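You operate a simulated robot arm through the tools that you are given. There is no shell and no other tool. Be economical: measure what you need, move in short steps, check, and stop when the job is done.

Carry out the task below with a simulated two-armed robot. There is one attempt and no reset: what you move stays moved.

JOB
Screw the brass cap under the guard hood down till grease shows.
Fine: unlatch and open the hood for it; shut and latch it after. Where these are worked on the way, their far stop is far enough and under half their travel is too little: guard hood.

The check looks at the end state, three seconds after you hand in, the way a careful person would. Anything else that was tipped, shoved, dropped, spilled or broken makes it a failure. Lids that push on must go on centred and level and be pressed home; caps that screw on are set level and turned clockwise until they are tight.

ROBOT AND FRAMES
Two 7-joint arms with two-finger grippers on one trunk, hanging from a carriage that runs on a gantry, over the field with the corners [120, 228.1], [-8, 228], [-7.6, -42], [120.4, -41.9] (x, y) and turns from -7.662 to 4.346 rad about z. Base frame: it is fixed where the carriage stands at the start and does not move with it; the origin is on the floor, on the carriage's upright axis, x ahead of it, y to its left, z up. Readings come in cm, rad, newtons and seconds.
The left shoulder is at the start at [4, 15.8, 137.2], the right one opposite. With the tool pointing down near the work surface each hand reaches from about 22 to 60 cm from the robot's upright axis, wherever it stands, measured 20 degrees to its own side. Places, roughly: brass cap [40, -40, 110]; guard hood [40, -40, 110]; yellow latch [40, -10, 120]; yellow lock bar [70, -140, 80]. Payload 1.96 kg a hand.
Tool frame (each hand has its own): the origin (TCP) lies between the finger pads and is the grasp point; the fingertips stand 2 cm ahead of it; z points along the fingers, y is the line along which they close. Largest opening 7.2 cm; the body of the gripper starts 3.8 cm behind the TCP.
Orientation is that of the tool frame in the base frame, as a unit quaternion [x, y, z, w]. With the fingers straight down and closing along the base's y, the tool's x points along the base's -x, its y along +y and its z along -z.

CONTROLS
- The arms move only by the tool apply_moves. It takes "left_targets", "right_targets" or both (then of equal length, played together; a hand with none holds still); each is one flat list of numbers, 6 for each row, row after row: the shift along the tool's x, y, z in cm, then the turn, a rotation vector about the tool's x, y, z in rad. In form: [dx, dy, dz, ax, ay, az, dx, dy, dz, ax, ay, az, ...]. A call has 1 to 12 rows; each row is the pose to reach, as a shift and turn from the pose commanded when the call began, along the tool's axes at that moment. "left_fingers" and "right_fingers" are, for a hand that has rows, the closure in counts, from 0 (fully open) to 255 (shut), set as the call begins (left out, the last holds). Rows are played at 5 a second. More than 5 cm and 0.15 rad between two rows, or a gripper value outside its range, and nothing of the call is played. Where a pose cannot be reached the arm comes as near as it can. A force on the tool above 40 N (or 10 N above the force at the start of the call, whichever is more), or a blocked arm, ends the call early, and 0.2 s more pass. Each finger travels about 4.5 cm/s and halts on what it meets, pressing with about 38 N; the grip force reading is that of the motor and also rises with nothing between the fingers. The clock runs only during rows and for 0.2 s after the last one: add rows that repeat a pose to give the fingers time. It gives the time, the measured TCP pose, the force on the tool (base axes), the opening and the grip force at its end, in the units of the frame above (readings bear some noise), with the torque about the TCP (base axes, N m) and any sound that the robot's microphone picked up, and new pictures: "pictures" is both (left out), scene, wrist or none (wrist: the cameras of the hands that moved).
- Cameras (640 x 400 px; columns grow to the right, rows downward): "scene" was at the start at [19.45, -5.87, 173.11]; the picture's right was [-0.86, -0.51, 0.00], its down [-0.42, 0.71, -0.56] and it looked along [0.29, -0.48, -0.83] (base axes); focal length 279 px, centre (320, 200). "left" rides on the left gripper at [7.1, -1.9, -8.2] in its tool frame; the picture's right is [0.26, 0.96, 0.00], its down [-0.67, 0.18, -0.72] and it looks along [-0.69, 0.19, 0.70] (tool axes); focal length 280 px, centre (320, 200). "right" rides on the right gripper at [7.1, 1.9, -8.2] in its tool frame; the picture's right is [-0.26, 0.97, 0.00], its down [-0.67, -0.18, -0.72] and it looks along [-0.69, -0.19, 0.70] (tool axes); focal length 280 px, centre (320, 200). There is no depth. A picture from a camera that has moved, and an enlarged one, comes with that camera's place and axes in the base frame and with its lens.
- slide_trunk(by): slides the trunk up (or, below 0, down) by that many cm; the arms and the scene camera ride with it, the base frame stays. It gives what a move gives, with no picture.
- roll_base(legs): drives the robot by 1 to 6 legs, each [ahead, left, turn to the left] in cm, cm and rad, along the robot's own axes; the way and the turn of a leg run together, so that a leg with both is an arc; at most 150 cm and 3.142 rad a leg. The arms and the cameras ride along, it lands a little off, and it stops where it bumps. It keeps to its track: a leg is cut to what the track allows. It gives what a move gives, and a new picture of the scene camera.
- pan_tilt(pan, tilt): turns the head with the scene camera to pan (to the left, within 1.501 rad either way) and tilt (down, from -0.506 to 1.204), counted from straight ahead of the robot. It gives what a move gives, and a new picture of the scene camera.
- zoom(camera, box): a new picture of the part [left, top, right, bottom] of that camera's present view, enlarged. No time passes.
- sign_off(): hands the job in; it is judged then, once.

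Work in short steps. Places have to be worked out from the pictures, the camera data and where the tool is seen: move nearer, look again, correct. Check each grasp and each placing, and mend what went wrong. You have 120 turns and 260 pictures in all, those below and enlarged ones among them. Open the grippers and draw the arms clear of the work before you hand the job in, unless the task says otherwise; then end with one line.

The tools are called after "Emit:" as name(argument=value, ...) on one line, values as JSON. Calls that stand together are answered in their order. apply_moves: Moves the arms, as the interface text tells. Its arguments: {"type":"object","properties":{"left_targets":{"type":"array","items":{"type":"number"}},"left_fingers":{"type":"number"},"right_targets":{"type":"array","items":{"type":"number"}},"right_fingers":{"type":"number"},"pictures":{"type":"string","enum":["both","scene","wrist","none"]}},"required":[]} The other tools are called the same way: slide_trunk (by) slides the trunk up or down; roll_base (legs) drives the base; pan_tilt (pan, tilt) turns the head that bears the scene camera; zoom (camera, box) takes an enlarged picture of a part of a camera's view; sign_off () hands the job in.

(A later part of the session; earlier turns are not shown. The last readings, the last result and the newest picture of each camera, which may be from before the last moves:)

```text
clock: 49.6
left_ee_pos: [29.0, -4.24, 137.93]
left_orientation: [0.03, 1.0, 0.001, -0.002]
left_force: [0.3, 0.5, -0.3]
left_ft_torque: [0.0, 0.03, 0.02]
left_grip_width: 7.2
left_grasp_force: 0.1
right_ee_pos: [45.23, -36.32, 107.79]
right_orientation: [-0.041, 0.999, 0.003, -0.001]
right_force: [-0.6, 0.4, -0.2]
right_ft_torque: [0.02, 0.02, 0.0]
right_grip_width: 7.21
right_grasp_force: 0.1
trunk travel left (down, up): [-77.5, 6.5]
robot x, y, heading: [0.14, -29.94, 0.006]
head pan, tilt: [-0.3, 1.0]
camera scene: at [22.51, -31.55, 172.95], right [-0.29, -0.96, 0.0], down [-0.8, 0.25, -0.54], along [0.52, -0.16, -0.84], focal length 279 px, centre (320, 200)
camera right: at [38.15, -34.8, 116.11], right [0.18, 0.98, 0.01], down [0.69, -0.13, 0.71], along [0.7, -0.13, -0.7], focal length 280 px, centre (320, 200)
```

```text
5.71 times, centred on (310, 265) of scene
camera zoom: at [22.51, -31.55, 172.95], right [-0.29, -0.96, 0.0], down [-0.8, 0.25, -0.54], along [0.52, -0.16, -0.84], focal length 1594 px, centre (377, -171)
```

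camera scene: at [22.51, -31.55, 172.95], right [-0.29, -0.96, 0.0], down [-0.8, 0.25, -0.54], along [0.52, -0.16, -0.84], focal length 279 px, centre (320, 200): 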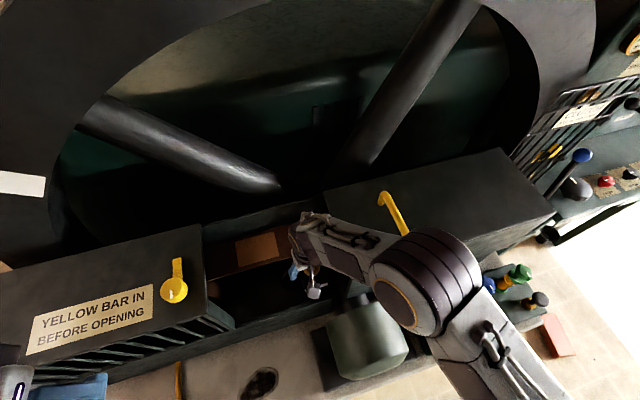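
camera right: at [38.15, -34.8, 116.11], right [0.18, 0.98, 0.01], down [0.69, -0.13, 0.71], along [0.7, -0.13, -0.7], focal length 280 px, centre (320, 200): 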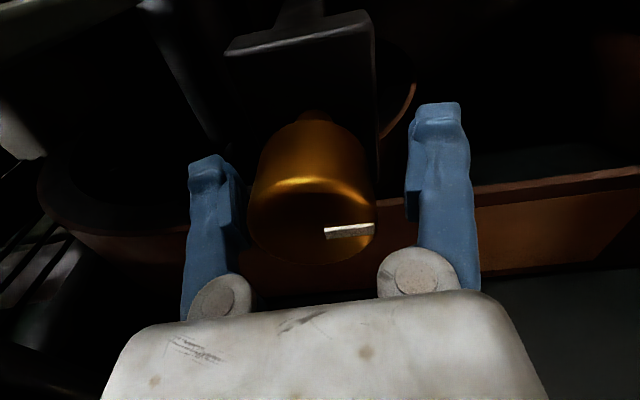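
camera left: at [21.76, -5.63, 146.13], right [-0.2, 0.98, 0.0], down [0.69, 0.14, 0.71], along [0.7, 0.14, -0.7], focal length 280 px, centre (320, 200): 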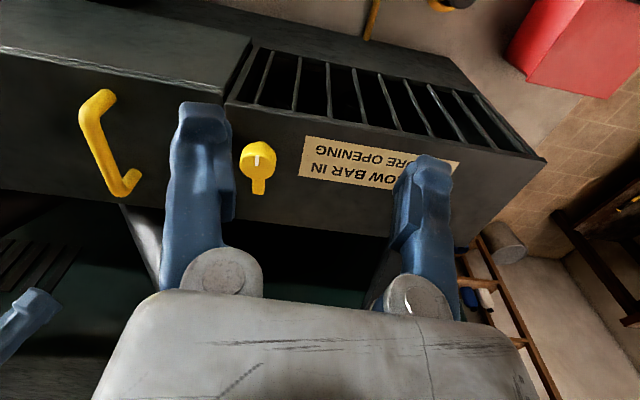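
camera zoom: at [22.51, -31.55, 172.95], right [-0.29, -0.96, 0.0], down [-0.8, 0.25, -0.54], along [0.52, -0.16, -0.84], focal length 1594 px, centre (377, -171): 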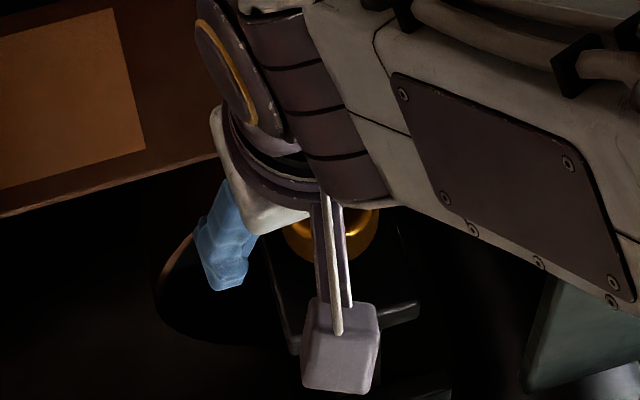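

From the cap's apparent width the centre is really at (44.65,-36.2) with the top at z≈110.6. I'll shift there, yaw back to -0.65 and regrip.

Emit:
apply_moves(right_targets=[0.57, 0.12, 0, 0, 0, 0, 0.57, 0.12, 0, 0, 0, -0.14, 0.57, 0.12, 0, 0, 0, -0.28, 0.57, 0.12, 0, 0, 0, -0.42, 0.57, 0.12, 0, 0, 0, -0.56, 0.57, 0.12, 0, 0, 0, -0.6], pictures="wrist")

Emit:
apply_moves(right_targets=[0, 0, 0, 0, 0, 0, 0, 0, 0, 0, 0, 0, 0, 0, 0, 0, 0, 0, 0, 0, 0, 0, 0, 0], right_fingers=255, pictures="wrist")

```text
clock: 51.0
left_ee_pos: [28.95, -4.11, 138.09]
left_orientation: [0.03, 1.0, 0.001, -0.002]
left_force: [0.1, 0.6, 0.3]
left_ft_torque: [0.02, -0.01, 0.0]
left_grip_width: 7.2
left_grasp_force: 0.1
right_ee_pos: [44.82, -36.18, 107.93]
right_orientation: [-0.336, 0.942, 0.004, 0.0]
right_force: [-0.5, -0.2, 0.9]
right_ft_torque: [0.01, -0.02, -0.01]
right_grip_width: 7.2
right_grasp_force: 0.1
trunk travel left (down, up): [-77.5, 6.5]
robot x, y, heading: [-0.15, -30.04, 0.004]
head pan, tilt: [-0.3, 1.0]
camera right: at [38.14, -39.06, 116.08], right [-0.41, 0.91, 0.01], down [0.64, 0.28, 0.71], along [0.65, 0.3, -0.7], focal length 280 px, centre (320, 200)
```

right: 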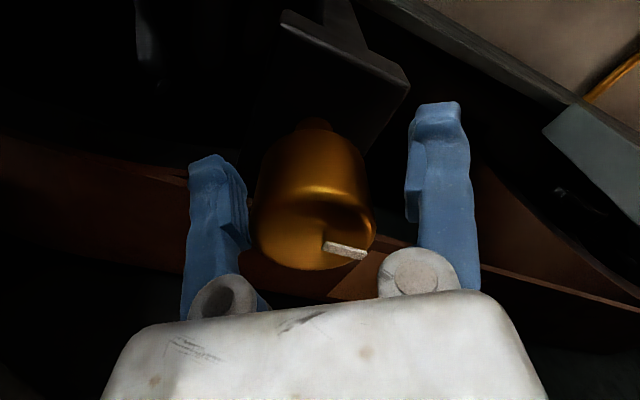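

```text
clock: 52.0
left_ee_pos: [29.09, -4.14, 138.01]
left_orientation: [0.032, 1.0, 0.001, 0.0]
left_force: [-0.4, -0.1, -0.3]
left_ft_torque: [-0.05, 0.01, 0.0]
left_grip_width: 7.2
left_grasp_force: 0.0
right_ee_pos: [44.79, -36.46, 107.89]
right_orientation: [-0.333, 0.943, 0.003, 0.0]
right_force: [11.2, -8.9, -11.5]
right_ft_torque: [-0.14, -0.39, 0.03]
right_grip_width: 3.84
right_grasp_force: 39.6
trunk travel left (down, up): [-77.5, 6.5]
robot x, y, heading: [0.02, -29.69, 0.001]
head pan, tilt: [-0.3, 1.0]
camera right: at [38.26, -39.23, 116.1], right [-0.4, 0.91, 0.0], down [0.64, 0.28, 0.72], along [0.65, 0.29, -0.7], focal length 280 px, centre (320, 200)
```

right: 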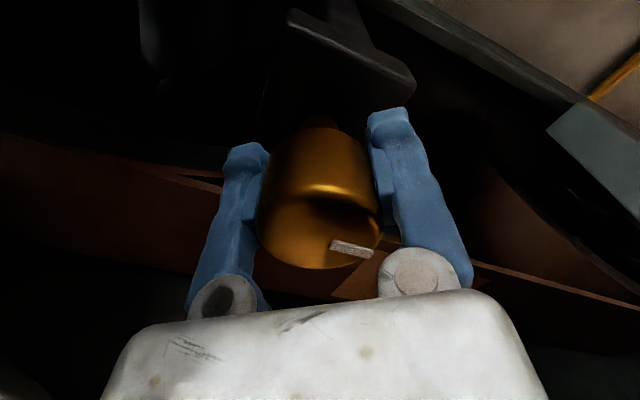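

Better centred. Now turning clockwise with a -0.2 correction along the closing line.

Emit:
apply_moves(right_targets=[0, -0.2, 0.05, 0, 0, 0, 0, -0.2, 0.05, 0, 0, 0.12, 0, -0.2, 0.05, 0, 0, 0.24, 0, -0.2, 0.05, 0, 0, 0.36, 0, -0.2, 0.05, 0, 0, 0.48, 0, -0.2, 0.05, 0, 0, 0.6, 0, -0.2, 0.05, 0, 0, 0.72, 0, -0.2, 0.05, 0, 0, 0.84, 0, -0.2, 0.05, 0, 0, 0.96, 0, -0.2, 0.05, 0, 0, 1.08, 0, -0.2, 0.05, 0, 0, 1.2], pictures="wrist")

```text
clock: 54.5
left_ee_pos: [28.92, -4.31, 138.01]
left_orientation: [0.03, 1.0, 0.0, -0.002]
left_force: [0.0, 0.1, -0.1]
left_ft_torque: [-0.01, 0.02, -0.01]
left_grip_width: 7.2
left_grasp_force: 0.0
right_ee_pos: [44.96, -36.45, 107.79]
right_orientation: [0.256, 0.967, 0.002, -0.003]
right_force: [-1.0, -5.6, 6.1]
right_ft_torque: [-0.2, 0.11, 1.14]
right_grip_width: 3.86
right_grasp_force: 40.0
trunk travel left (down, up): [-77.5, 6.5]
robot x, y, heading: [-0.08, -29.97, 0.004]
head pan, tilt: [-0.3, 1.0]
camera right: at [39.77, -31.12, 116.06], right [0.71, 0.71, 0.0], down [0.5, -0.5, 0.71], along [0.5, -0.5, -0.7], focal length 280 px, centre (320, 200)
```

right: 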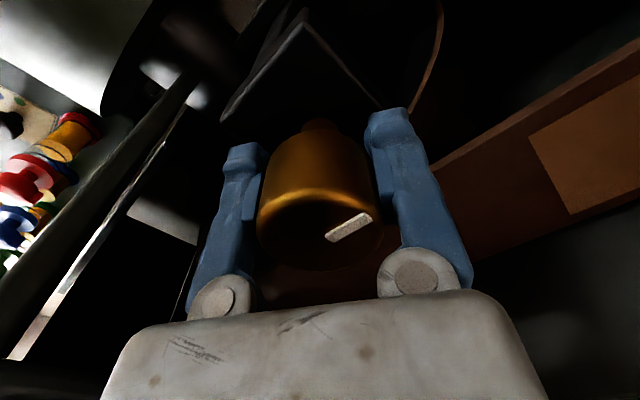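

The mark has swung relative to the fingers, so there was much slip (torque ≈1.1 N m). I'll open, return to the same yaw as before and compare the mark to see the net turn.

Emit:
apply_moves(right_targets=[0, 0, 0, 0, 0, 0, 0, 0, 0, 0, 0, 0, 0, 0, 0, 0, 0, 0, 0, 0, 0, 0, 0, -0.14, 0, 0, 0, 0, 0, -0.28, 0, 0, 0, 0, 0, -0.42, 0, 0, 0, 0, 0, -0.56, 0, 0, 0, 0, 0, -0.7, 0, 0, 0, 0, 0, -0.84, 0, 0, 0, 0, 0, -0.98, 0, 0, 0, 0, 0, -1.1, 0, 0, 0, 0, 0, -1.2], right_fingers=0, pictures="wrist")

Emit:
zoom(camera="right", box=[220, 90, 420, 290])

```text
clock: 57.0
left_ee_pos: [28.97, -4.23, 138.03]
left_orientation: [0.03, 1.0, 0.001, -0.002]
left_force: [-0.6, 0.0, 0.0]
left_ft_torque: [-0.01, 0.02, 0.01]
left_grip_width: 7.23
left_grasp_force: 0.1
right_ee_pos: [44.9, -36.25, 107.77]
right_orientation: [-0.335, 0.942, 0.003, -0.001]
right_force: [0.4, -0.2, 0.7]
right_ft_torque: [-0.03, -0.03, 0.0]
right_grip_width: 7.2
right_grasp_force: 0.1
trunk travel left (down, up): [-77.5, 6.5]
robot x, y, heading: [0.03, -29.41, 0.006]
head pan, tilt: [-0.3, 1.0]
camera right: at [38.27, -39.25, 116.03], right [-0.41, 0.91, 0.01], down [0.64, 0.28, 0.71], along [0.65, 0.3, -0.7], focal length 280 px, centre (320, 200)
```

right: 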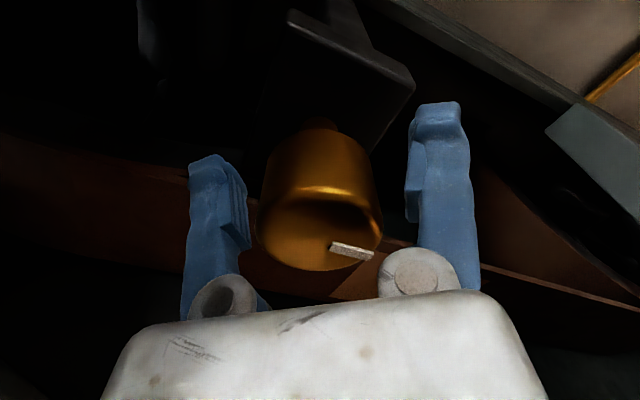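

```text
2.00 times, centred on (320, 190) of right
camera zoom: at [38.27, -39.25, 116.03], right [-0.41, 0.91, 0.01], down [0.64, 0.28, 0.71], along [0.65, 0.3, -0.7], focal length 561 px, centre (320, 220)
```

zoom: 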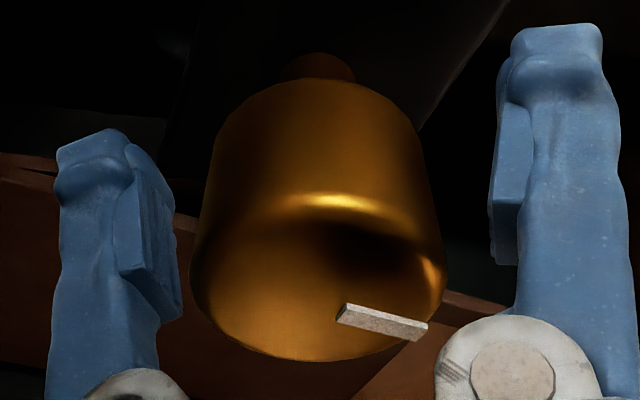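

The mark is exactly where it was, so clockwise at 1.1 N m moved nothing. I'll regrip centred and test a small counter-clockwise turn to see whether it's stuck or threaded the other way.

Emit:
apply_moves(right_targets=[0.1, -0.15, 0, 0, 0, 0, 0.1, -0.15, 0, 0, 0, 0, 0.1, -0.15, 0, 0, 0, 0, 0.1, -0.15, 0, 0, 0, 0], right_fingers=255, pictures="wrist")

Emit:
apply_moves(right_targets=[0, 0, 0, 0, 0, -0.1, 0, 0, 0, 0, 0, -0.2, 0, 0, 0, 0, 0, -0.3], pictures="wrist")

```text
clock: 58.0
left_ee_pos: [29.01, -4.19, 138.02]
left_orientation: [0.03, 1.0, 0.0, -0.002]
left_force: [0.2, 0.1, 0.0]
left_ft_torque: [-0.02, 0.01, 0.0]
left_grip_width: 7.2
left_grasp_force: 0.1
right_ee_pos: [44.95, -36.37, 107.66]
right_orientation: [-0.335, 0.942, 0.004, -0.001]
right_force: [-4.1, 4.6, -0.8]
right_ft_torque: [-1.01, -0.74, 0.12]
right_grip_width: 3.82
right_grasp_force: 39.9
trunk travel left (down, up): [-77.5, 6.5]
robot x, y, heading: [-0.43, -29.88, 0.002]
head pan, tilt: [-0.3, 1.0]
camera right: at [38.24, -39.32, 116.0], right [-0.41, 0.91, 0.01], down [0.64, 0.28, 0.71], along [0.65, 0.3, -0.7], focal length 280 px, centre (320, 200)
```

right: 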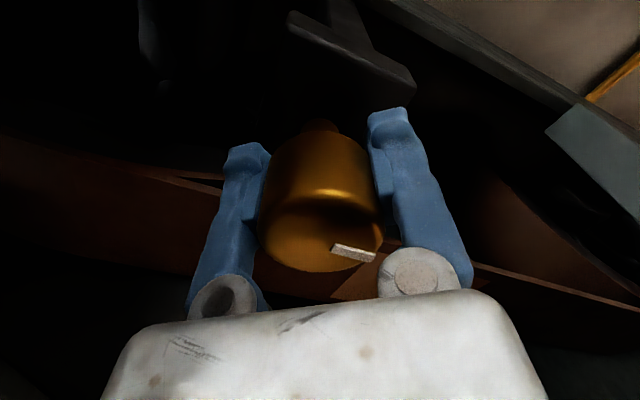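

```text
clock: 58.9
left_ee_pos: [29.0, -4.07, 137.96]
left_orientation: [0.03, 1.0, 0.001, -0.001]
left_force: [0.5, -0.3, 0.2]
left_ft_torque: [0.04, -0.02, -0.02]
left_grip_width: 7.21
left_grasp_force: 0.1
right_ee_pos: [44.98, -36.48, 107.85]
right_orientation: [-0.473, 0.881, 0.004, 0.0]
right_force: [-2.0, 5.8, -0.9]
right_ft_torque: [-2.04, -0.19, 0.0]
right_grip_width: 3.78
right_grasp_force: 40.0
trunk travel left (down, up): [-77.5, 6.5]
robot x, y, heading: [0.08, -29.69, 0.005]
head pan, tilt: [-0.3, 1.0]
camera right: at [39.43, -41.18, 115.98], right [-0.66, 0.75, 0.01], down [0.53, 0.45, 0.72], along [0.54, 0.48, -0.7], focal length 280 px, centre (320, 200)
```

right: 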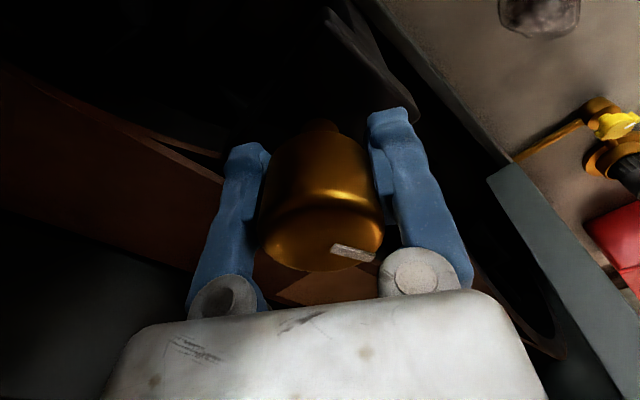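

Counter-clockwise it turned freely with no torque. Before drawing a conclusion I'll turn it back clockwise past the starting point and watch the torque again.

Emit:
apply_moves(right_targets=[0, 0, 0, 0, 0, 0.1, 0, 0, 0, 0, 0, 0.2, 0, 0, 0, 0, 0, 0.3], pictures="wrist")

Emit:
apply_moves(right_targets=[0, 0, 0, 0, 0, 0.1, 0, 0, 0, 0, 0, 0.2], pictures="wrist")

```text
clock: 59.6
left_ee_pos: [28.95, -4.15, 138.01]
left_orientation: [0.03, 1.0, 0.0, -0.002]
left_force: [-0.8, -0.1, 0.1]
left_ft_torque: [-0.03, -0.01, -0.02]
left_grip_width: 7.18
left_grasp_force: 0.2
right_ee_pos: [44.76, -36.56, 107.89]
right_orientation: [-0.334, 0.942, 0.005, 0.0]
right_force: [-4.2, 2.8, -3.5]
right_ft_torque: [-0.07, -2.28, 0.29]
right_grip_width: 3.83
right_grasp_force: 39.9
trunk travel left (down, up): [-77.5, 6.5]
robot x, y, heading: [-0.1, -29.76, 0.003]
head pan, tilt: [-0.3, 1.0]
camera right: at [38.23, -39.32, 116.0], right [-0.4, 0.91, 0.01], down [0.64, 0.28, 0.72], along [0.65, 0.3, -0.7], focal length 280 px, centre (320, 200)
```

right: 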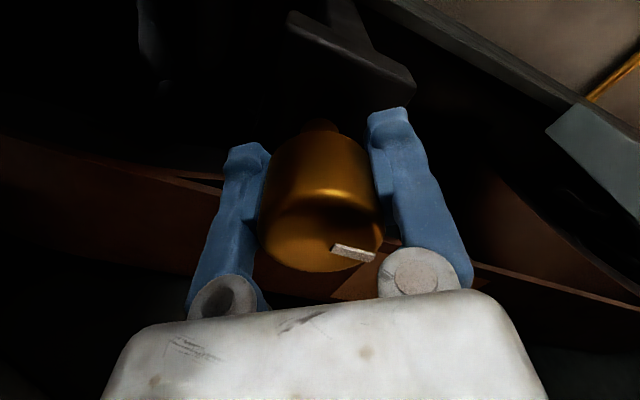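

```text
clock: 60.2
left_ee_pos: [28.94, -4.22, 138.06]
left_orientation: [0.031, 1.0, 0.0, -0.001]
left_force: [0.2, 0.3, 0.1]
left_ft_torque: [0.0, -0.02, 0.02]
left_grip_width: 7.21
left_grasp_force: 0.0
right_ee_pos: [44.77, -36.5, 107.82]
right_orientation: [-0.239, 0.971, 0.004, -0.001]
right_force: [-3.1, 3.4, 5.8]
right_ft_torque: [-0.51, -0.5, 0.81]
right_grip_width: 3.83
right_grasp_force: 40.2
trunk travel left (down, up): [-77.5, 6.5]
robot x, y, heading: [0.15, -29.73, 0.001]
head pan, tilt: [-0.3, 1.0]
camera right: at [37.77, -37.9, 116.02], right [-0.21, 0.98, 0.01], down [0.69, 0.14, 0.71], along [0.7, 0.16, -0.7], focal length 280 px, centre (320, 200)
```

right: 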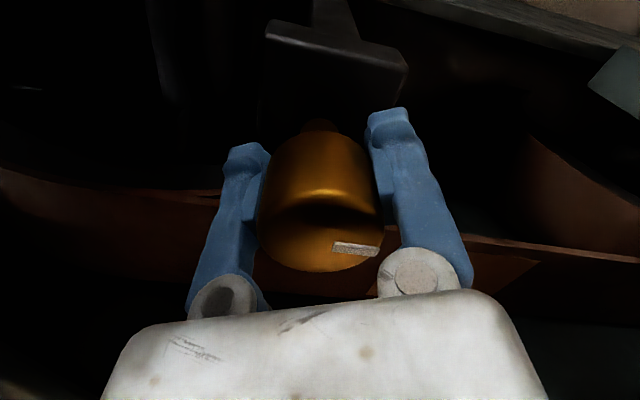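

Clockwise hits a hard stop exactly at the starting mark; counter-clockwise is free. I'll regrip at a positive yaw and turn it counter-clockwise further, watching whether the cap goes down (a left-hand thread) or up.

Emit:
apply_moves(right_targets=[0, 0, 0, 0, 0, 0, 0, 0, 0, 0, 0, 0, 0, 0, 0, 0, 0, 0, 0, 0, 0, 0, 0, 0.14, 0, 0, 0, 0, 0, 0.28, 0, 0, 0, 0, 0, 0.42, 0, 0, 0, 0, 0, 0.56, 0, 0, 0, 0, 0, 0.7, 0, 0, 0, 0, 0, 0.84, 0, 0, 0, 0, 0, 0.98, 0, 0, 0, 0, 0, 1.1, 0, 0, 0, 0, 0, 1.2], right_fingers=0, pictures="wrist")

Emit:
apply_moves(right_targets=[0, 0, 0, 0, 0, 0, 0, 0, 0, 0, 0, 0, 0, 0, 0, 0, 0, 0, 0, 0, 0, 0, 0, 0], right_fingers=255, pictures="wrist")

```text
clock: 62.9
left_ee_pos: [29.01, -4.05, 138.0]
left_orientation: [0.03, 1.0, 0.0, -0.002]
left_force: [-0.2, -1.0, 0.1]
left_ft_torque: [0.04, -0.01, 0.01]
left_grip_width: 7.18
left_grasp_force: 0.0
right_ee_pos: [44.87, -36.67, 107.75]
right_orientation: [0.351, 0.936, 0.003, -0.003]
right_force: [-0.4, -0.5, -0.8]
right_ft_torque: [-0.02, -0.03, 0.02]
right_grip_width: 7.19
right_grasp_force: 0.2
trunk travel left (down, up): [-77.5, 6.5]
robot x, y, heading: [0.24, -29.95, 0.006]
head pan, tilt: [-0.3, 1.0]
camera right: at [40.9, -30.28, 116.09], right [0.83, 0.55, 0.0], down [0.39, -0.59, 0.71], along [0.39, -0.59, -0.7], focal length 280 px, centre (320, 200)
```

right: 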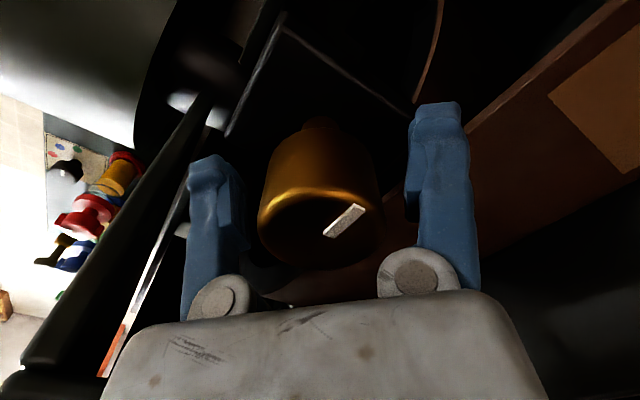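

```text
clock: 63.9
left_ee_pos: [29.03, -4.02, 138.06]
left_orientation: [0.031, 1.0, 0.0, -0.001]
left_force: [0.5, 0.8, 0.8]
left_ft_torque: [-0.01, -0.01, 0.02]
left_grip_width: 7.18
left_grasp_force: 0.1
right_ee_pos: [44.77, -36.57, 107.88]
right_orientation: [0.351, 0.936, 0.003, -0.002]
right_force: [4.3, 3.1, -5.0]
right_ft_torque: [-0.04, 0.16, 0.01]
right_grip_width: 3.83
right_grasp_force: 40.3
trunk travel left (down, up): [-77.5, 6.5]
robot x, y, heading: [0.0, -29.55, 0.0]
head pan, tilt: [-0.3, 1.0]
camera right: at [40.93, -30.25, 116.09], right [0.83, 0.56, 0.0], down [0.39, -0.59, 0.71], along [0.39, -0.59, -0.7], focal length 280 px, centre (320, 200)
```

right: 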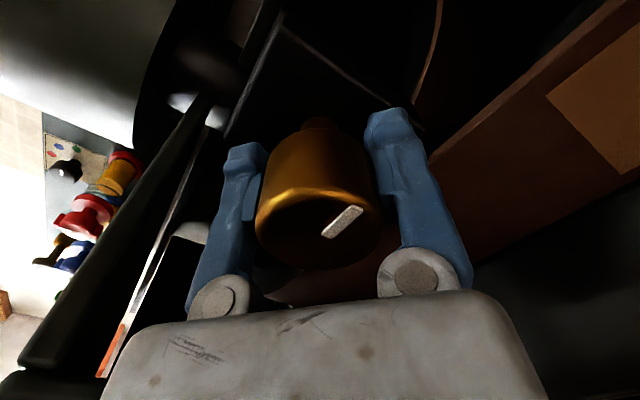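

Well centred. Now counter-clockwise by 1.3 rad, watching the vertical force and the neck under the cap.

Emit:
apply_moves(right_targets=[0, 0, 0, 0, 0, -0.13, 0, 0, 0, 0, 0, -0.26, 0, 0, 0, 0, 0, -0.39, 0, 0, 0, 0, 0, -0.52, 0, 0, 0, 0, 0, -0.65, 0, 0, 0, 0, 0, -0.78, 0, 0, 0, 0, 0, -0.91, 0, 0, 0, 0, 0, -1.04, 0, 0, 0, 0, 0, -1.17, 0, 0, 0, 0, 0, -1.3, 0, 0, 0, 0, 0, -1.4], pictures="wrist")

Emit:
zoom(camera="right", box=[220, 90, 420, 290])

```text
clock: 66.2
left_ee_pos: [28.98, -4.1, 138.01]
left_orientation: [0.03, 1.0, 0.0, -0.002]
left_force: [-0.2, -0.1, 0.3]
left_ft_torque: [0.02, -0.01, 0.01]
left_grip_width: 7.22
left_grasp_force: 0.0
right_ee_pos: [44.95, -36.48, 107.67]
right_orientation: [-0.337, 0.942, 0.005, 0.001]
right_force: [6.2, 8.5, -6.5]
right_ft_torque: [-1.13, 0.63, -0.01]
right_grip_width: 3.81
right_grasp_force: 39.8
trunk travel left (down, up): [-77.5, 6.5]
robot x, y, heading: [0.27, -29.52, -0.002]
head pan, tilt: [-0.3, 1.0]
camera right: at [38.3, -39.28, 116.03], right [-0.41, 0.91, 0.01], down [0.64, 0.28, 0.72], along [0.65, 0.3, -0.7], focal length 280 px, centre (320, 200)
```

right: 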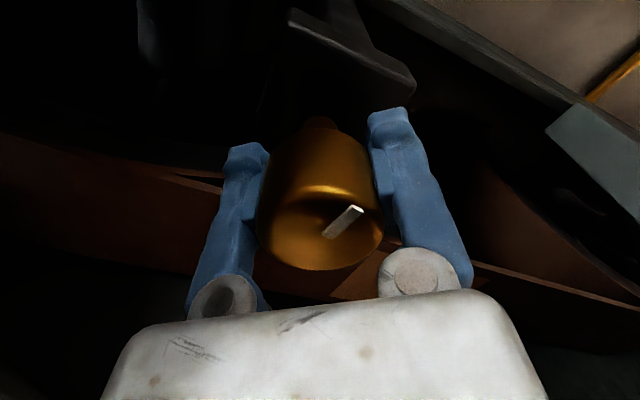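

```text
2.00 times, centred on (320, 190) of right
camera zoom: at [38.3, -39.28, 116.03], right [-0.41, 0.91, 0.01], down [0.64, 0.28, 0.72], along [0.65, 0.3, -0.7], focal length 561 px, centre (320, 220)
```

zoom: 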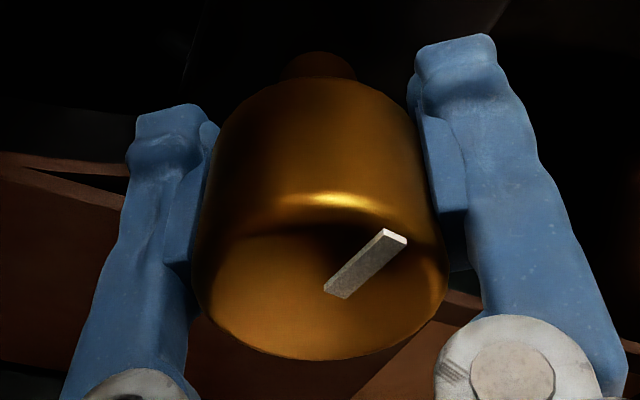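

The cap turned 1.4 rad freely with the hand. I'll open here and compare its height and neck with the earlier picture from this same pose.

Emit:
apply_moves(right_targets=[0, 0, 0, 0, 0, 0, 0, 0, 0, 0, 0, 0, 0, 0, 0, 0, 0, 0, 0, 0, 0, 0, 0, 0], right_fingers=0, pictures="wrist")

Emit:
zoom(camera="right", box=[220, 0, 420, 290])

Emit:
zoom(camera="scene", box=[270, 230, 350, 300])

```text
clock: 67.2
left_ee_pos: [28.9, -4.14, 137.99]
left_orientation: [0.03, 1.0, 0.0, -0.002]
left_force: [0.0, 1.5, -0.6]
left_ft_torque: [0.02, -0.01, 0.0]
left_grip_width: 7.2
left_grasp_force: 0.1
right_ee_pos: [44.85, -36.49, 107.78]
right_orientation: [-0.335, 0.942, 0.003, -0.001]
right_force: [0.6, -0.1, 0.0]
right_ft_torque: [-0.01, -0.03, 0.0]
right_grip_width: 7.22
right_grasp_force: 0.1
trunk travel left (down, up): [-77.5, 6.5]
robot x, y, heading: [-0.18, -30.23, 0.007]
head pan, tilt: [-0.3, 1.0]
camera right: at [38.25, -39.38, 116.03], right [-0.41, 0.91, 0.01], down [0.64, 0.28, 0.71], along [0.65, 0.29, -0.7], focal length 280 px, centre (320, 200)
```

right: 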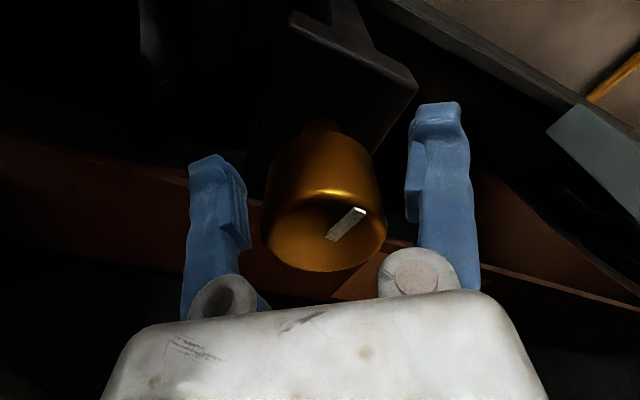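

```text
1.38 times, centred on (320, 145) of right
camera zoom: at [38.25, -39.38, 116.03], right [-0.41, 0.91, 0.01], down [0.64, 0.28, 0.71], along [0.65, 0.29, -0.7], focal length 387 px, centre (320, 276)
```

zoom: 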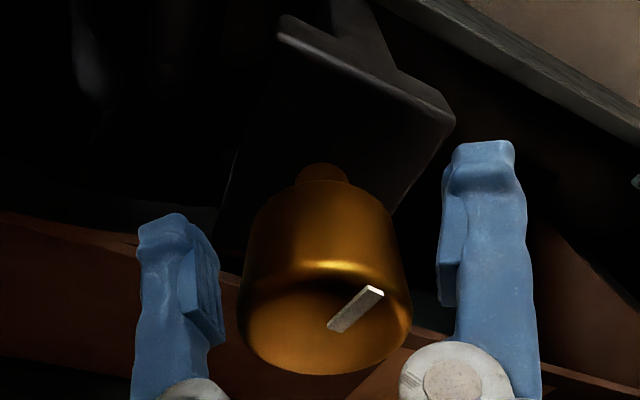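

```text
5.71 times, centred on (310, 265) of scene
camera zoom: at [22.51, -31.55, 172.96], right [-0.29, -0.96, 0.0], down [-0.8, 0.25, -0.54], along [0.52, -0.16, -0.84], focal length 1594 px, centre (377, -171)
```

zoom: 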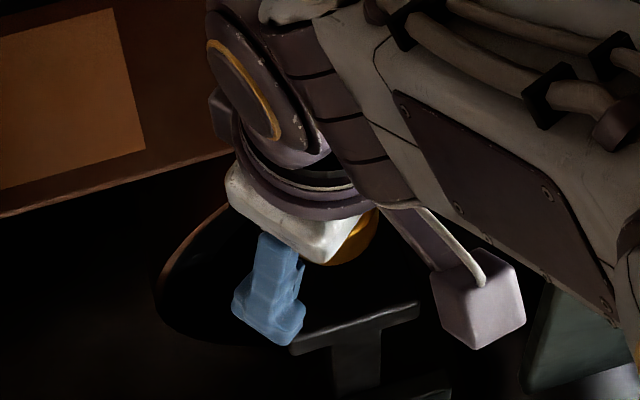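

No visible height change, and no grease yet. I'll go on counter-clockwise, its only free direction, in increments and look after each stroke.

Emit:
apply_moves(right_targets=[0, 0, 0, 0, 0, 0.14, 0, 0, 0, 0, 0, 0.28, 0, 0, 0, 0, 0, 0.42, 0, 0, 0, 0, 0, 0.56, 0, 0, 0, 0, 0, 0.7, 0, 0, 0, 0, 0, 0.84, 0, 0, 0, 0, 0, 0.98, 0, 0, 0, 0, 0, 1.12, 0, 0, 0, 0, 0, 1.26, 0, 0, 0, 0, 0, 1.4], right_fingers=0, pictures="none")

Emit:
apply_moves(right_targets=[0, 0, 0, 0, 0, 0, 0, 0, 0, 0, 0, 0, 0, 0, 0, 0, 0, 0, 0, 0, 0, 0, 0, 0, 0, 0, 0, 0, 0, -0.13, 0, 0, 0, 0, 0, -0.26, 0, 0, 0, 0, 0, -0.39, 0, 0, 0, 0, 0, -0.52, 0, 0, 0, 0, 0, -0.65, 0, 0, 0, 0, 0, -0.78], right_fingers=255, pictures="both")

```text
clock: 69.5
left_ee_pos: [28.96, -4.15, 138.02]
left_orientation: [0.031, 1.0, 0.0, -0.001]
left_force: [-0.2, 0.9, 0.1]
left_ft_torque: [0.01, 0.0, 0.0]
left_grip_width: 7.2
left_grasp_force: 0.0
right_ee_pos: [44.84, -36.54, 107.81]
right_orientation: [0.352, 0.936, 0.002, -0.003]
right_force: [-0.5, 0.5, 0.1]
right_ft_torque: [0.0, 0.01, 0.01]
right_grip_width: 7.19
right_grasp_force: 0.0
trunk travel left (down, up): [-77.5, 6.5]
robot x, y, heading: [0.09, -29.81, 0.006]
head pan, tilt: [-0.3, 1.0]
```

```text
clock: 71.7
left_ee_pos: [28.97, -4.02, 138.15]
left_orientation: [0.031, 1.0, 0.001, -0.001]
left_force: [0.3, -0.3, 0.0]
left_ft_torque: [0.03, -0.01, -0.02]
left_grip_width: 7.2
left_grasp_force: 0.2
right_ee_pos: [45.01, -36.48, 107.88]
right_orientation: [-0.032, 0.999, 0.004, -0.002]
right_force: [10.5, 7.4, -13.5]
right_ft_torque: [-1.56, 1.15, 0.01]
right_grip_width: 3.83
right_grasp_force: 40.1
trunk travel left (down, up): [-77.5, 6.5]
robot x, y, heading: [0.09, -30.02, 0.005]
head pan, tilt: [-0.3, 1.0]
camera scene: at [22.53, -31.51, 172.96], right [-0.29, -0.96, 0.0], down [-0.8, 0.25, -0.54], along [0.52, -0.16, -0.84], focal length 279 px, centre (320, 200)
camera right: at [37.83, -34.86, 116.04], right [0.2, 0.98, 0.01], down [0.69, -0.14, 0.71], along [0.7, -0.14, -0.7], focal length 280 px, centre (320, 200)
```

scene: 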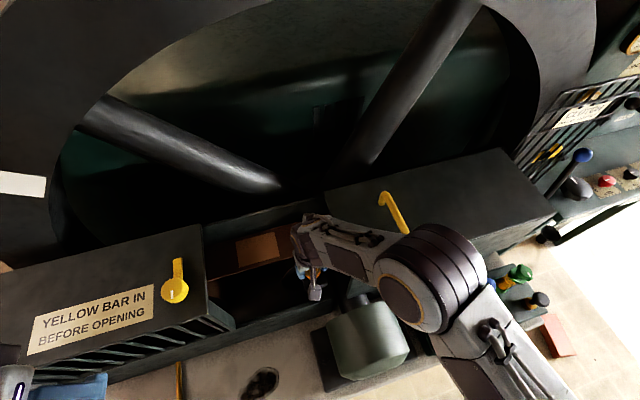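
right: 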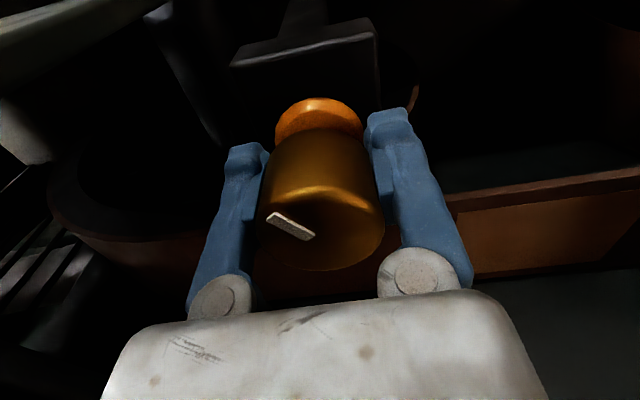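

An orange ring has appeared round the cap's base, which looks like grease. I'll enlarge to confirm.

Emit:
zoom(camera="right", box=[220, 70, 420, 290])

```text
1.82 times, centred on (320, 180) of right
camera zoom: at [37.83, -34.86, 116.04], right [0.2, 0.98, 0.01], down [0.69, -0.14, 0.71], along [0.7, -0.14, -0.7], focal length 510 px, centre (320, 236)
```

zoom: 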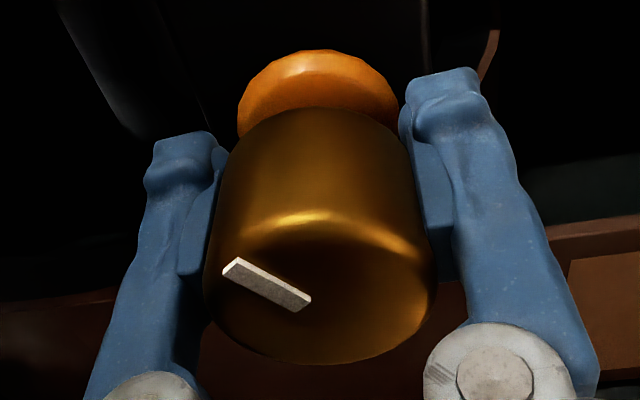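

That is a bead of grease. I stop turning here, release and rise clear.

Emit:
apply_moves(right_targets=[0, 0, 0, 0, 0, 0, 0, 0, 0, 0, 0, 0, 0, 0, 0, 0, 0, 0, 0, 0, 0, 0, 0, 0, 0, 0, -3, 0, 0, 0, 0, 0, -7, 0, 0, 0, 0, 0, -11, 0, 0, 0, 0, 0, -15, 0, 0, 0, 0, 0, -19, 0, 0, 0, 0, 0, -23, 0, 0, 0], right_fingers=0, pictures="both")

Emit:
zoom(camera="right", box=[200, 0, 440, 150])

```text
clock: 73.8
left_ee_pos: [28.94, -4.19, 138.1]
left_orientation: [0.03, 1.0, 0.0, -0.002]
left_force: [0.1, 1.0, 0.2]
left_ft_torque: [0.0, 0.01, -0.01]
left_grip_width: 7.19
left_grasp_force: 0.0
right_ee_pos: [44.92, -36.8, 130.8]
right_orientation: [-0.032, 0.999, 0.004, -0.002]
right_force: [-1.0, 0.2, -0.1]
right_ft_torque: [0.0, -0.01, -0.03]
right_grip_width: 7.22
right_grasp_force: 0.0
trunk travel left (down, up): [-77.5, 6.5]
robot x, y, heading: [0.1, -29.79, 0.002]
head pan, tilt: [-0.3, 1.0]
camera scene: at [22.51, -31.55, 172.95], right [-0.29, -0.96, 0.0], down [-0.8, 0.25, -0.54], along [0.52, -0.16, -0.84], focal length 279 px, centre (320, 200)
camera right: at [37.93, -35.12, 139.03], right [0.2, 0.98, 0.01], down [0.69, -0.15, 0.71], along [0.7, -0.14, -0.7], focal length 280 px, centre (320, 200)
```

scene: 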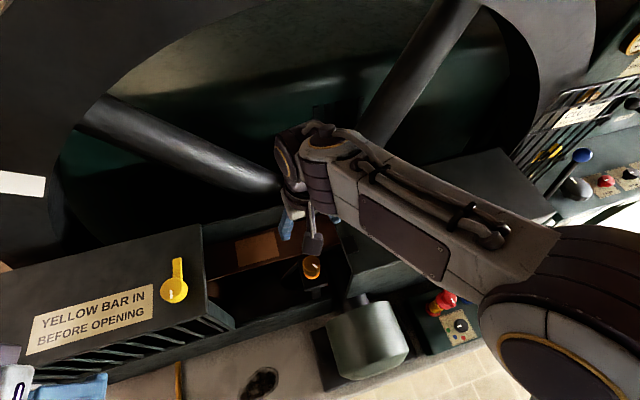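
right: 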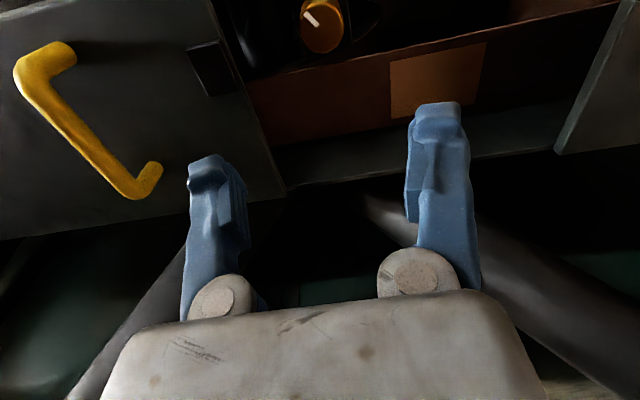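

```text
2.67 times, centred on (320, 75) of right
camera zoom: at [37.93, -35.12, 139.03], right [0.2, 0.98, 0.01], down [0.69, -0.15, 0.71], along [0.7, -0.14, -0.7], focal length 748 px, centre (320, 533)
```

zoom: 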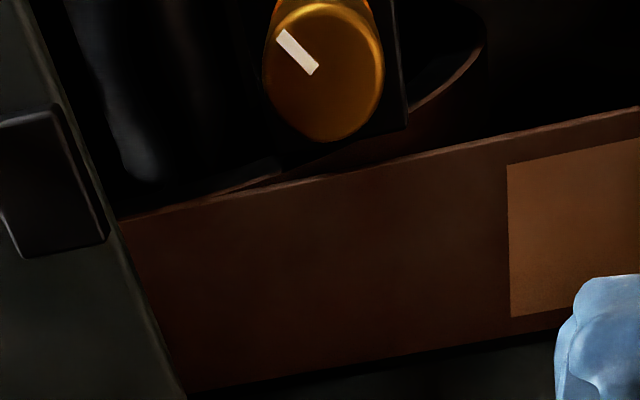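

Grease stays visible. Now I'll move back over the hood handle at (46.4,-57.2).

Emit:
apply_moves(right_targets=[0, -3, -3, 0, 0, 0, 0, -7, -4, 0, 0, 0, 0, -11, -4, 0, 0, 0.03, -0.1, -15, -4, 0, 0, 0.06, -0.2, -19, -2, 0, 0, 0.06, -0.2, -20.5, 1, 0, 0, 0.06, -0.2, -20.5, 5, 0, 0, 0.06], pictures="wrist")

```text
clock: 75.5
left_ee_pos: [29.0, -4.21, 137.9]
left_orientation: [0.03, 1.0, 0.0, -0.001]
left_force: [-0.7, -0.4, -0.8]
left_ft_torque: [0.0, 0.04, 0.0]
left_grip_width: 7.2
left_grasp_force: 0.1
right_ee_pos: [46.42, -57.12, 125.67]
right_orientation: [-0.001, 1.0, 0.003, -0.002]
right_force: [-0.3, 0.1, 0.3]
right_ft_torque: [0.02, -0.02, -0.02]
right_grip_width: 7.22
right_grasp_force: 0.1
trunk travel left (down, up): [-77.5, 6.5]
robot x, y, heading: [0.09, -29.75, 0.004]
head pan, tilt: [-0.3, 1.0]
camera right: at [39.39, -55.06, 133.85], right [0.26, 0.97, 0.01], down [0.68, -0.19, 0.71], along [0.69, -0.18, -0.7], focal length 280 px, centre (320, 200)
```

right: 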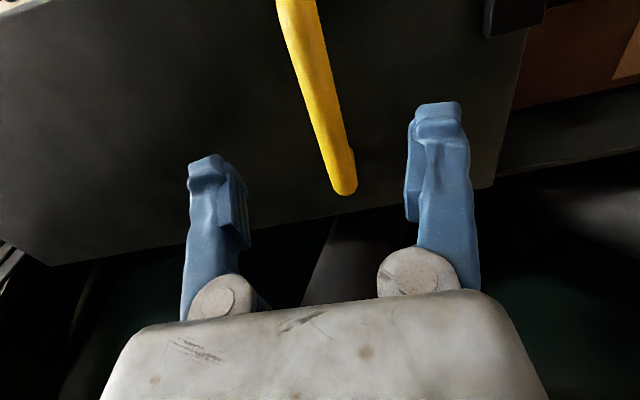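

The handle is centred between the fingers. I'll descend and grip as before.

Emit:
apply_moves(right_targets=[0, 0, 3.5, 0, 0, 0, 0, 0, 6.5, 0, 0, 0, 0, 0, 6.6, 0, 0, 0], pictures="none")

Emit:
apply_moves(right_targets=[0, 0, 0, 0, 0, 0, 0, 0, 0, 0, 0, 0, 0, 0, 0, 0, 0, 0, 0, 0, 0, 0, 0, 0, 0, 0, 0, 0, 0, 0], right_fingers=255, pictures="wrist")

```text
clock: 76.2
left_ee_pos: [29.0, -4.2, 138.14]
left_orientation: [0.031, 1.0, 0.0, -0.002]
left_force: [-0.1, 0.8, 0.5]
left_ft_torque: [0.02, 0.0, 0.03]
left_grip_width: 7.21
left_grasp_force: 0.1
right_ee_pos: [46.28, -56.93, 119.14]
right_orientation: [-0.001, 1.0, 0.003, -0.001]
right_force: [-0.8, -0.3, -0.7]
right_ft_torque: [-0.01, -0.03, -0.02]
right_grip_width: 7.19
right_grasp_force: 0.1
trunk travel left (down, up): [-77.5, 6.5]
robot x, y, heading: [-0.08, -29.77, 0.002]
head pan, tilt: [-0.3, 1.0]
```

```text
clock: 77.5
left_ee_pos: [28.93, -4.05, 138.05]
left_orientation: [0.03, 1.0, 0.0, -0.001]
left_force: [-0.4, 0.9, 0.0]
left_ft_torque: [0.04, -0.01, 0.0]
left_grip_width: 7.19
left_grasp_force: 0.0
right_ee_pos: [46.39, -56.96, 118.97]
right_orientation: [-0.003, 1.0, 0.004, -0.001]
right_force: [-0.1, 2.4, -1.7]
right_ft_torque: [0.01, 0.0, -0.05]
right_grip_width: 1.05
right_grasp_force: 35.2
trunk travel left (down, up): [-77.5, 6.5]
robot x, y, heading: [0.07, -30.06, 0.0]
head pan, tilt: [-0.3, 1.0]
camera right: at [39.41, -54.92, 127.3], right [0.26, 0.97, 0.01], down [0.68, -0.19, 0.71], along [0.69, -0.18, -0.7], focal length 280 px, centre (320, 200)
```

right: 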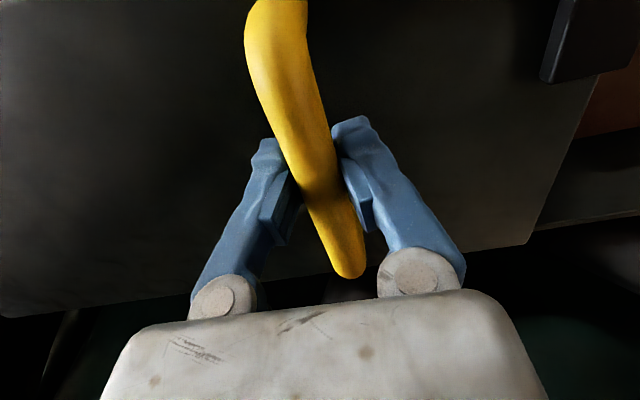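

Gripped. Sliding the hood back toward +y in two strokes.

Emit:
apply_moves(right_targets=[0, 1, 0, 0, 0, 0, 0, 2.5, 0, 0, 0, 0, 0, 4, 0, 0, 0, 0, 0, 5.5, 0, 0, 0, 0, 0, 7, 0, 0, 0, 0, 0, 8.5, 0, 0, 0, 0, 0, 10, 0, 0, 0, 0, 0, 11.5, 0, 0, 0, 0, 0, 13, 0, 0, 0, 0, 0, 14.5, 0, 0, 0, 0, 0, 16, 0, 0, 0, 0], pictures="none")

```text
clock: 79.0
left_ee_pos: [28.97, -4.14, 137.94]
left_orientation: [0.031, 1.0, 0.0, -0.002]
left_force: [0.0, 0.2, 0.8]
left_ft_torque: [0.01, -0.01, 0.04]
left_grip_width: 7.22
left_grasp_force: 0.0
right_ee_pos: [46.42, -47.81, 119.05]
right_orientation: [-0.001, 1.0, 0.003, -0.002]
right_force: [7.1, 1.4, -14.5]
right_ft_torque: [0.11, -0.39, 0.07]
right_grip_width: 1.06
right_grasp_force: 37.6
trunk travel left (down, up): [-77.5, 6.5]
robot x, y, heading: [-0.18, -30.16, 0.006]
head pan, tilt: [-0.3, 1.0]
stopped in row 7 (right hand): the force on the tool passed its limit (the readings are from after the stop); the commanded pose is now the measured one
```

It stopped on vertical preload rather than an obstacle. I'll lower slightly and continue with a small drift compensation.

Emit:
apply_moves(right_targets=[-0.03, 0.5, 0.12, 0, 0, 0, -0.03, 2, 0.13, 0, 0, 0, -0.03, 3.5, 0.14, 0, 0, 0, -0.03, 5, 0.15, 0, 0, 0, -0.03, 6.5, 0.16, 0, 0, 0, -0.03, 8, 0.17, 0, 0, 0, -0.03, 9.5, 0.18, 0, 0, 0, -0.03, 11, 0.19, 0, 0, 0], pictures="scene")

```text
clock: 80.8
left_ee_pos: [29.11, -4.11, 138.03]
left_orientation: [0.029, 1.0, 0.001, -0.002]
left_force: [-0.5, 0.3, 0.3]
left_ft_torque: [0.01, 0.0, 0.01]
left_grip_width: 7.21
left_grasp_force: 0.0
right_ee_pos: [46.42, -36.78, 119.06]
right_orientation: [-0.001, 1.0, 0.004, -0.002]
right_force: [-6.5, 0.6, 17.0]
right_ft_torque: [0.01, -0.16, -0.01]
right_grip_width: 1.01
right_grasp_force: 37.1
trunk travel left (down, up): [-77.5, 6.5]
robot x, y, heading: [-0.38, -30.04, 0.003]
head pan, tilt: [-0.3, 1.0]
camera scene: at [22.53, -31.55, 172.96], right [-0.29, -0.96, 0.0], down [-0.8, 0.25, -0.54], along [0.52, -0.16, -0.84], focal length 279 px, centre (320, 200)
```

scene: 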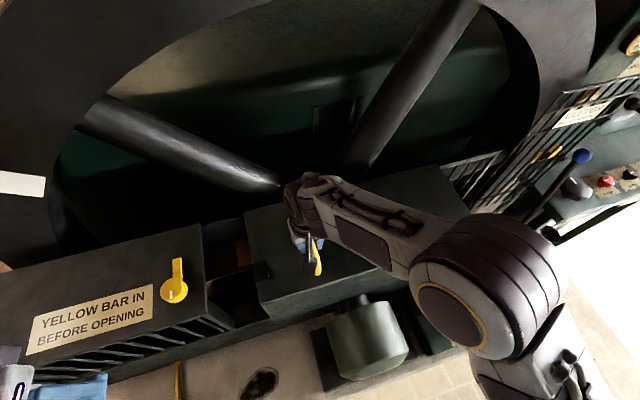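

About 9.7 cm to go. I'll push on to the closed stop.

Emit:
apply_moves(right_targets=[0.02, 0.5, -0.08, 0, 0, 0, 0.02, 2, -0.08, 0, 0, 0, 0.02, 3.5, -0.08, 0, 0, 0, 0.02, 5, -0.08, 0, 0, 0, 0.02, 6.5, -0.08, 0, 0, 0, 0.02, 8, -0.08, 0, 0, 0, 0.02, 9, -0.08, 0, 0, 0, 0.02, 9.8, -0.08, 0, 0, 0, 0.02, 10.3, -0.08, 0, 0, 0], pictures="both")

```text
clock: 82.8
left_ee_pos: [28.99, -4.13, 138.07]
left_orientation: [0.032, 1.0, 0.0, -0.002]
left_force: [0.4, -0.6, -0.2]
left_ft_torque: [-0.01, 0.03, 0.02]
left_grip_width: 7.21
left_grasp_force: 0.1
right_ee_pos: [46.3, -26.83, 118.92]
right_orientation: [0.001, 1.0, 0.002, -0.002]
right_force: [5.2, -5.4, -13.2]
right_ft_torque: [-0.04, -0.41, 0.16]
right_grip_width: 1.03
right_grasp_force: 37.7
trunk travel left (down, up): [-77.5, 6.5]
robot x, y, heading: [0.31, -29.88, 0.002]
head pan, tilt: [-0.3, 1.0]
stopped in row 9 (right hand): the force on the tool passed its limit (the readings are from after the stop); the commanded pose is now the measured one
camera scene: at [22.53, -31.62, 173.0], right [-0.29, -0.96, 0.0], down [-0.8, 0.25, -0.54], along [0.52, -0.16, -0.84], focal length 279 px, centre (320, 200)
camera right: at [39.34, -24.84, 127.23], right [0.26, 0.96, 0.0], down [0.68, -0.19, 0.71], along [0.69, -0.19, -0.7], focal length 280 px, centre (320, 200)
```

scene: 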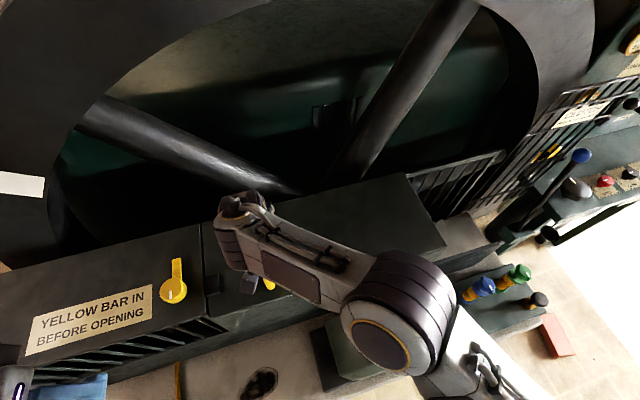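
right: 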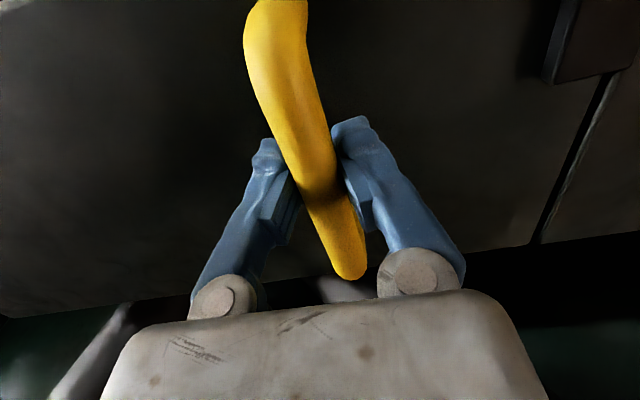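

Hood is closed against its stop and the seam matches the start. I'll release, rise, and withdraw the right arm.

Emit:
apply_moves(right_targets=[0, 0, 0, 0, 0, 0, 0, 0, 0, 0, 0, 0, 0, 0, 0, 0, 0, 0, 0, 0, 0, 0, 0, 0, 0, 0, -4, 0, 0, 0, 0, 0, -8.5, 0, 0, 0, 0, 0, -13, 0, 0, 0, 0, 0, -17.5, 0, 0, 0, 3, -3, -21, 0, 0, 0, 6, -6, -22, 0, 0, 0], right_fingers=0, pictures="none")

Emit:
apply_moves(right_targets=[2, -4, 0, 0, 0, 0, 4, -8, 0, 0, 0, 0, 6, -12, 0, 0, 0, 0, 8, -16, 0, 0, 0, 0, 10, -20, 0, 0, 0, 0, 12, -24, 0, 0, 0, 0], pictures="none")

Emit:
roll_base(legs=[[0, 20, 0]])

```text
refused: row 9 steps farther than a row can; nothing moved
```

```text
clock: 83.1
left_ee_pos: [29.06, -4.09, 138.08]
left_orientation: [0.031, 1.0, 0.0, -0.002]
left_force: [0.1, 0.0, -0.4]
left_ft_torque: [0.01, 0.02, 0.01]
left_grip_width: 7.2
left_grasp_force: 0.1
right_ee_pos: [46.35, -27.54, 119.03]
right_orientation: [0.001, 1.0, 0.003, 0.003]
right_force: [7.9, 0.8, -6.3]
right_ft_torque: [0.0, -0.1, 0.0]
right_grip_width: 1.02
right_grasp_force: 38.0
trunk travel left (down, up): [-77.5, 6.5]
robot x, y, heading: [0.2, -29.83, 0.004]
head pan, tilt: [-0.3, 1.0]
stopped in row 1 (right hand): the force on the tool passed its limit (the readings are from after the stop); the commanded pose is now the measured one
```

```text
clock: 84.0
left_ee_pos: [28.96, -2.79, 137.96]
left_orientation: [0.031, 1.0, -0.001, -0.003]
left_force: [0.0, -0.5, 0.0]
left_ft_torque: [-0.01, 0.03, -0.02]
left_grip_width: 7.17
left_grasp_force: 0.0
right_ee_pos: [46.31, -26.97, 118.97]
right_orientation: [0.01, 1.0, -0.004, 0.001]
right_force: [-4.2, -11.9, 2.7]
right_ft_torque: [-0.04, 0.05, 0.52]
right_grip_width: 1.03
right_grasp_force: 37.4
trunk travel left (down, up): [-77.5, 6.5]
robot x, y, heading: [0.08, -27.98, 0.003]
head pan, tilt: [-0.3, 1.0]
stopped in leg 1: the force on the tool passed its limit (the readings are from after the stop); the commanded pose is now the measured one
camera scene: at [22.51, -30.13, 172.95], right [-0.29, -0.96, 0.0], down [-0.8, 0.25, -0.54], along [0.52, -0.16, -0.84], focal length 279 px, centre (320, 200)
```

scene: 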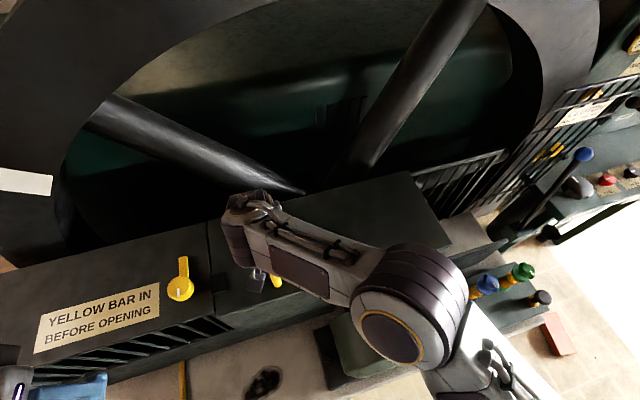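

The release row was refused, so the next two calls tugged on the gripped handle before stopping; the hood is still at the closed stop (y -27). Now I'll release with valid steps.

Emit:
apply_moves(right_targets=[0, 0, 0, 0, 0, 0, 0, 0, 0, 0, 0, 0, 0, 0, 0, 0, 0, 0, 0, 0, 0, 0, 0, 0, 0, 0, -4, 0, 0, 0, 0, 0, -8, 0, 0, 0, 0, 0, -12, 0, 0, 0, 0, 0, -16, 0, 0, 0, 0, 0, -20, 0, 0, 0], right_fingers=0, pictures="wrist")

```text
clock: 86.0
left_ee_pos: [29.06, -2.59, 138.07]
left_orientation: [0.032, 0.999, 0.0, -0.001]
left_force: [0.1, -0.6, -0.1]
left_ft_torque: [0.02, -0.01, 0.02]
left_grip_width: 7.2
left_grasp_force: 0.0
right_ee_pos: [46.25, -26.54, 139.06]
right_orientation: [0.01, 1.0, -0.003, 0.002]
right_force: [0.2, 0.6, 0.2]
right_ft_torque: [0.02, 0.0, 0.05]
right_grip_width: 7.19
right_grasp_force: 0.1
trunk travel left (down, up): [-77.5, 6.5]
robot x, y, heading: [0.34, -27.99, 0.004]
head pan, tilt: [-0.3, 1.0]
camera right: at [39.23, -24.18, 147.16], right [0.28, 0.96, -0.01], down [0.67, -0.19, 0.72], along [0.69, -0.21, -0.7], focal length 280 px, centre (320, 200)
```

right: 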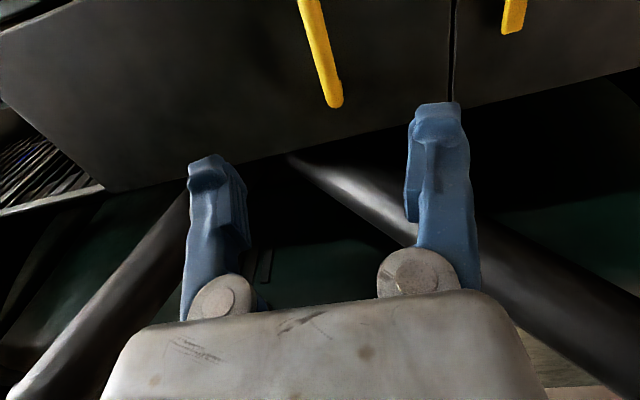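

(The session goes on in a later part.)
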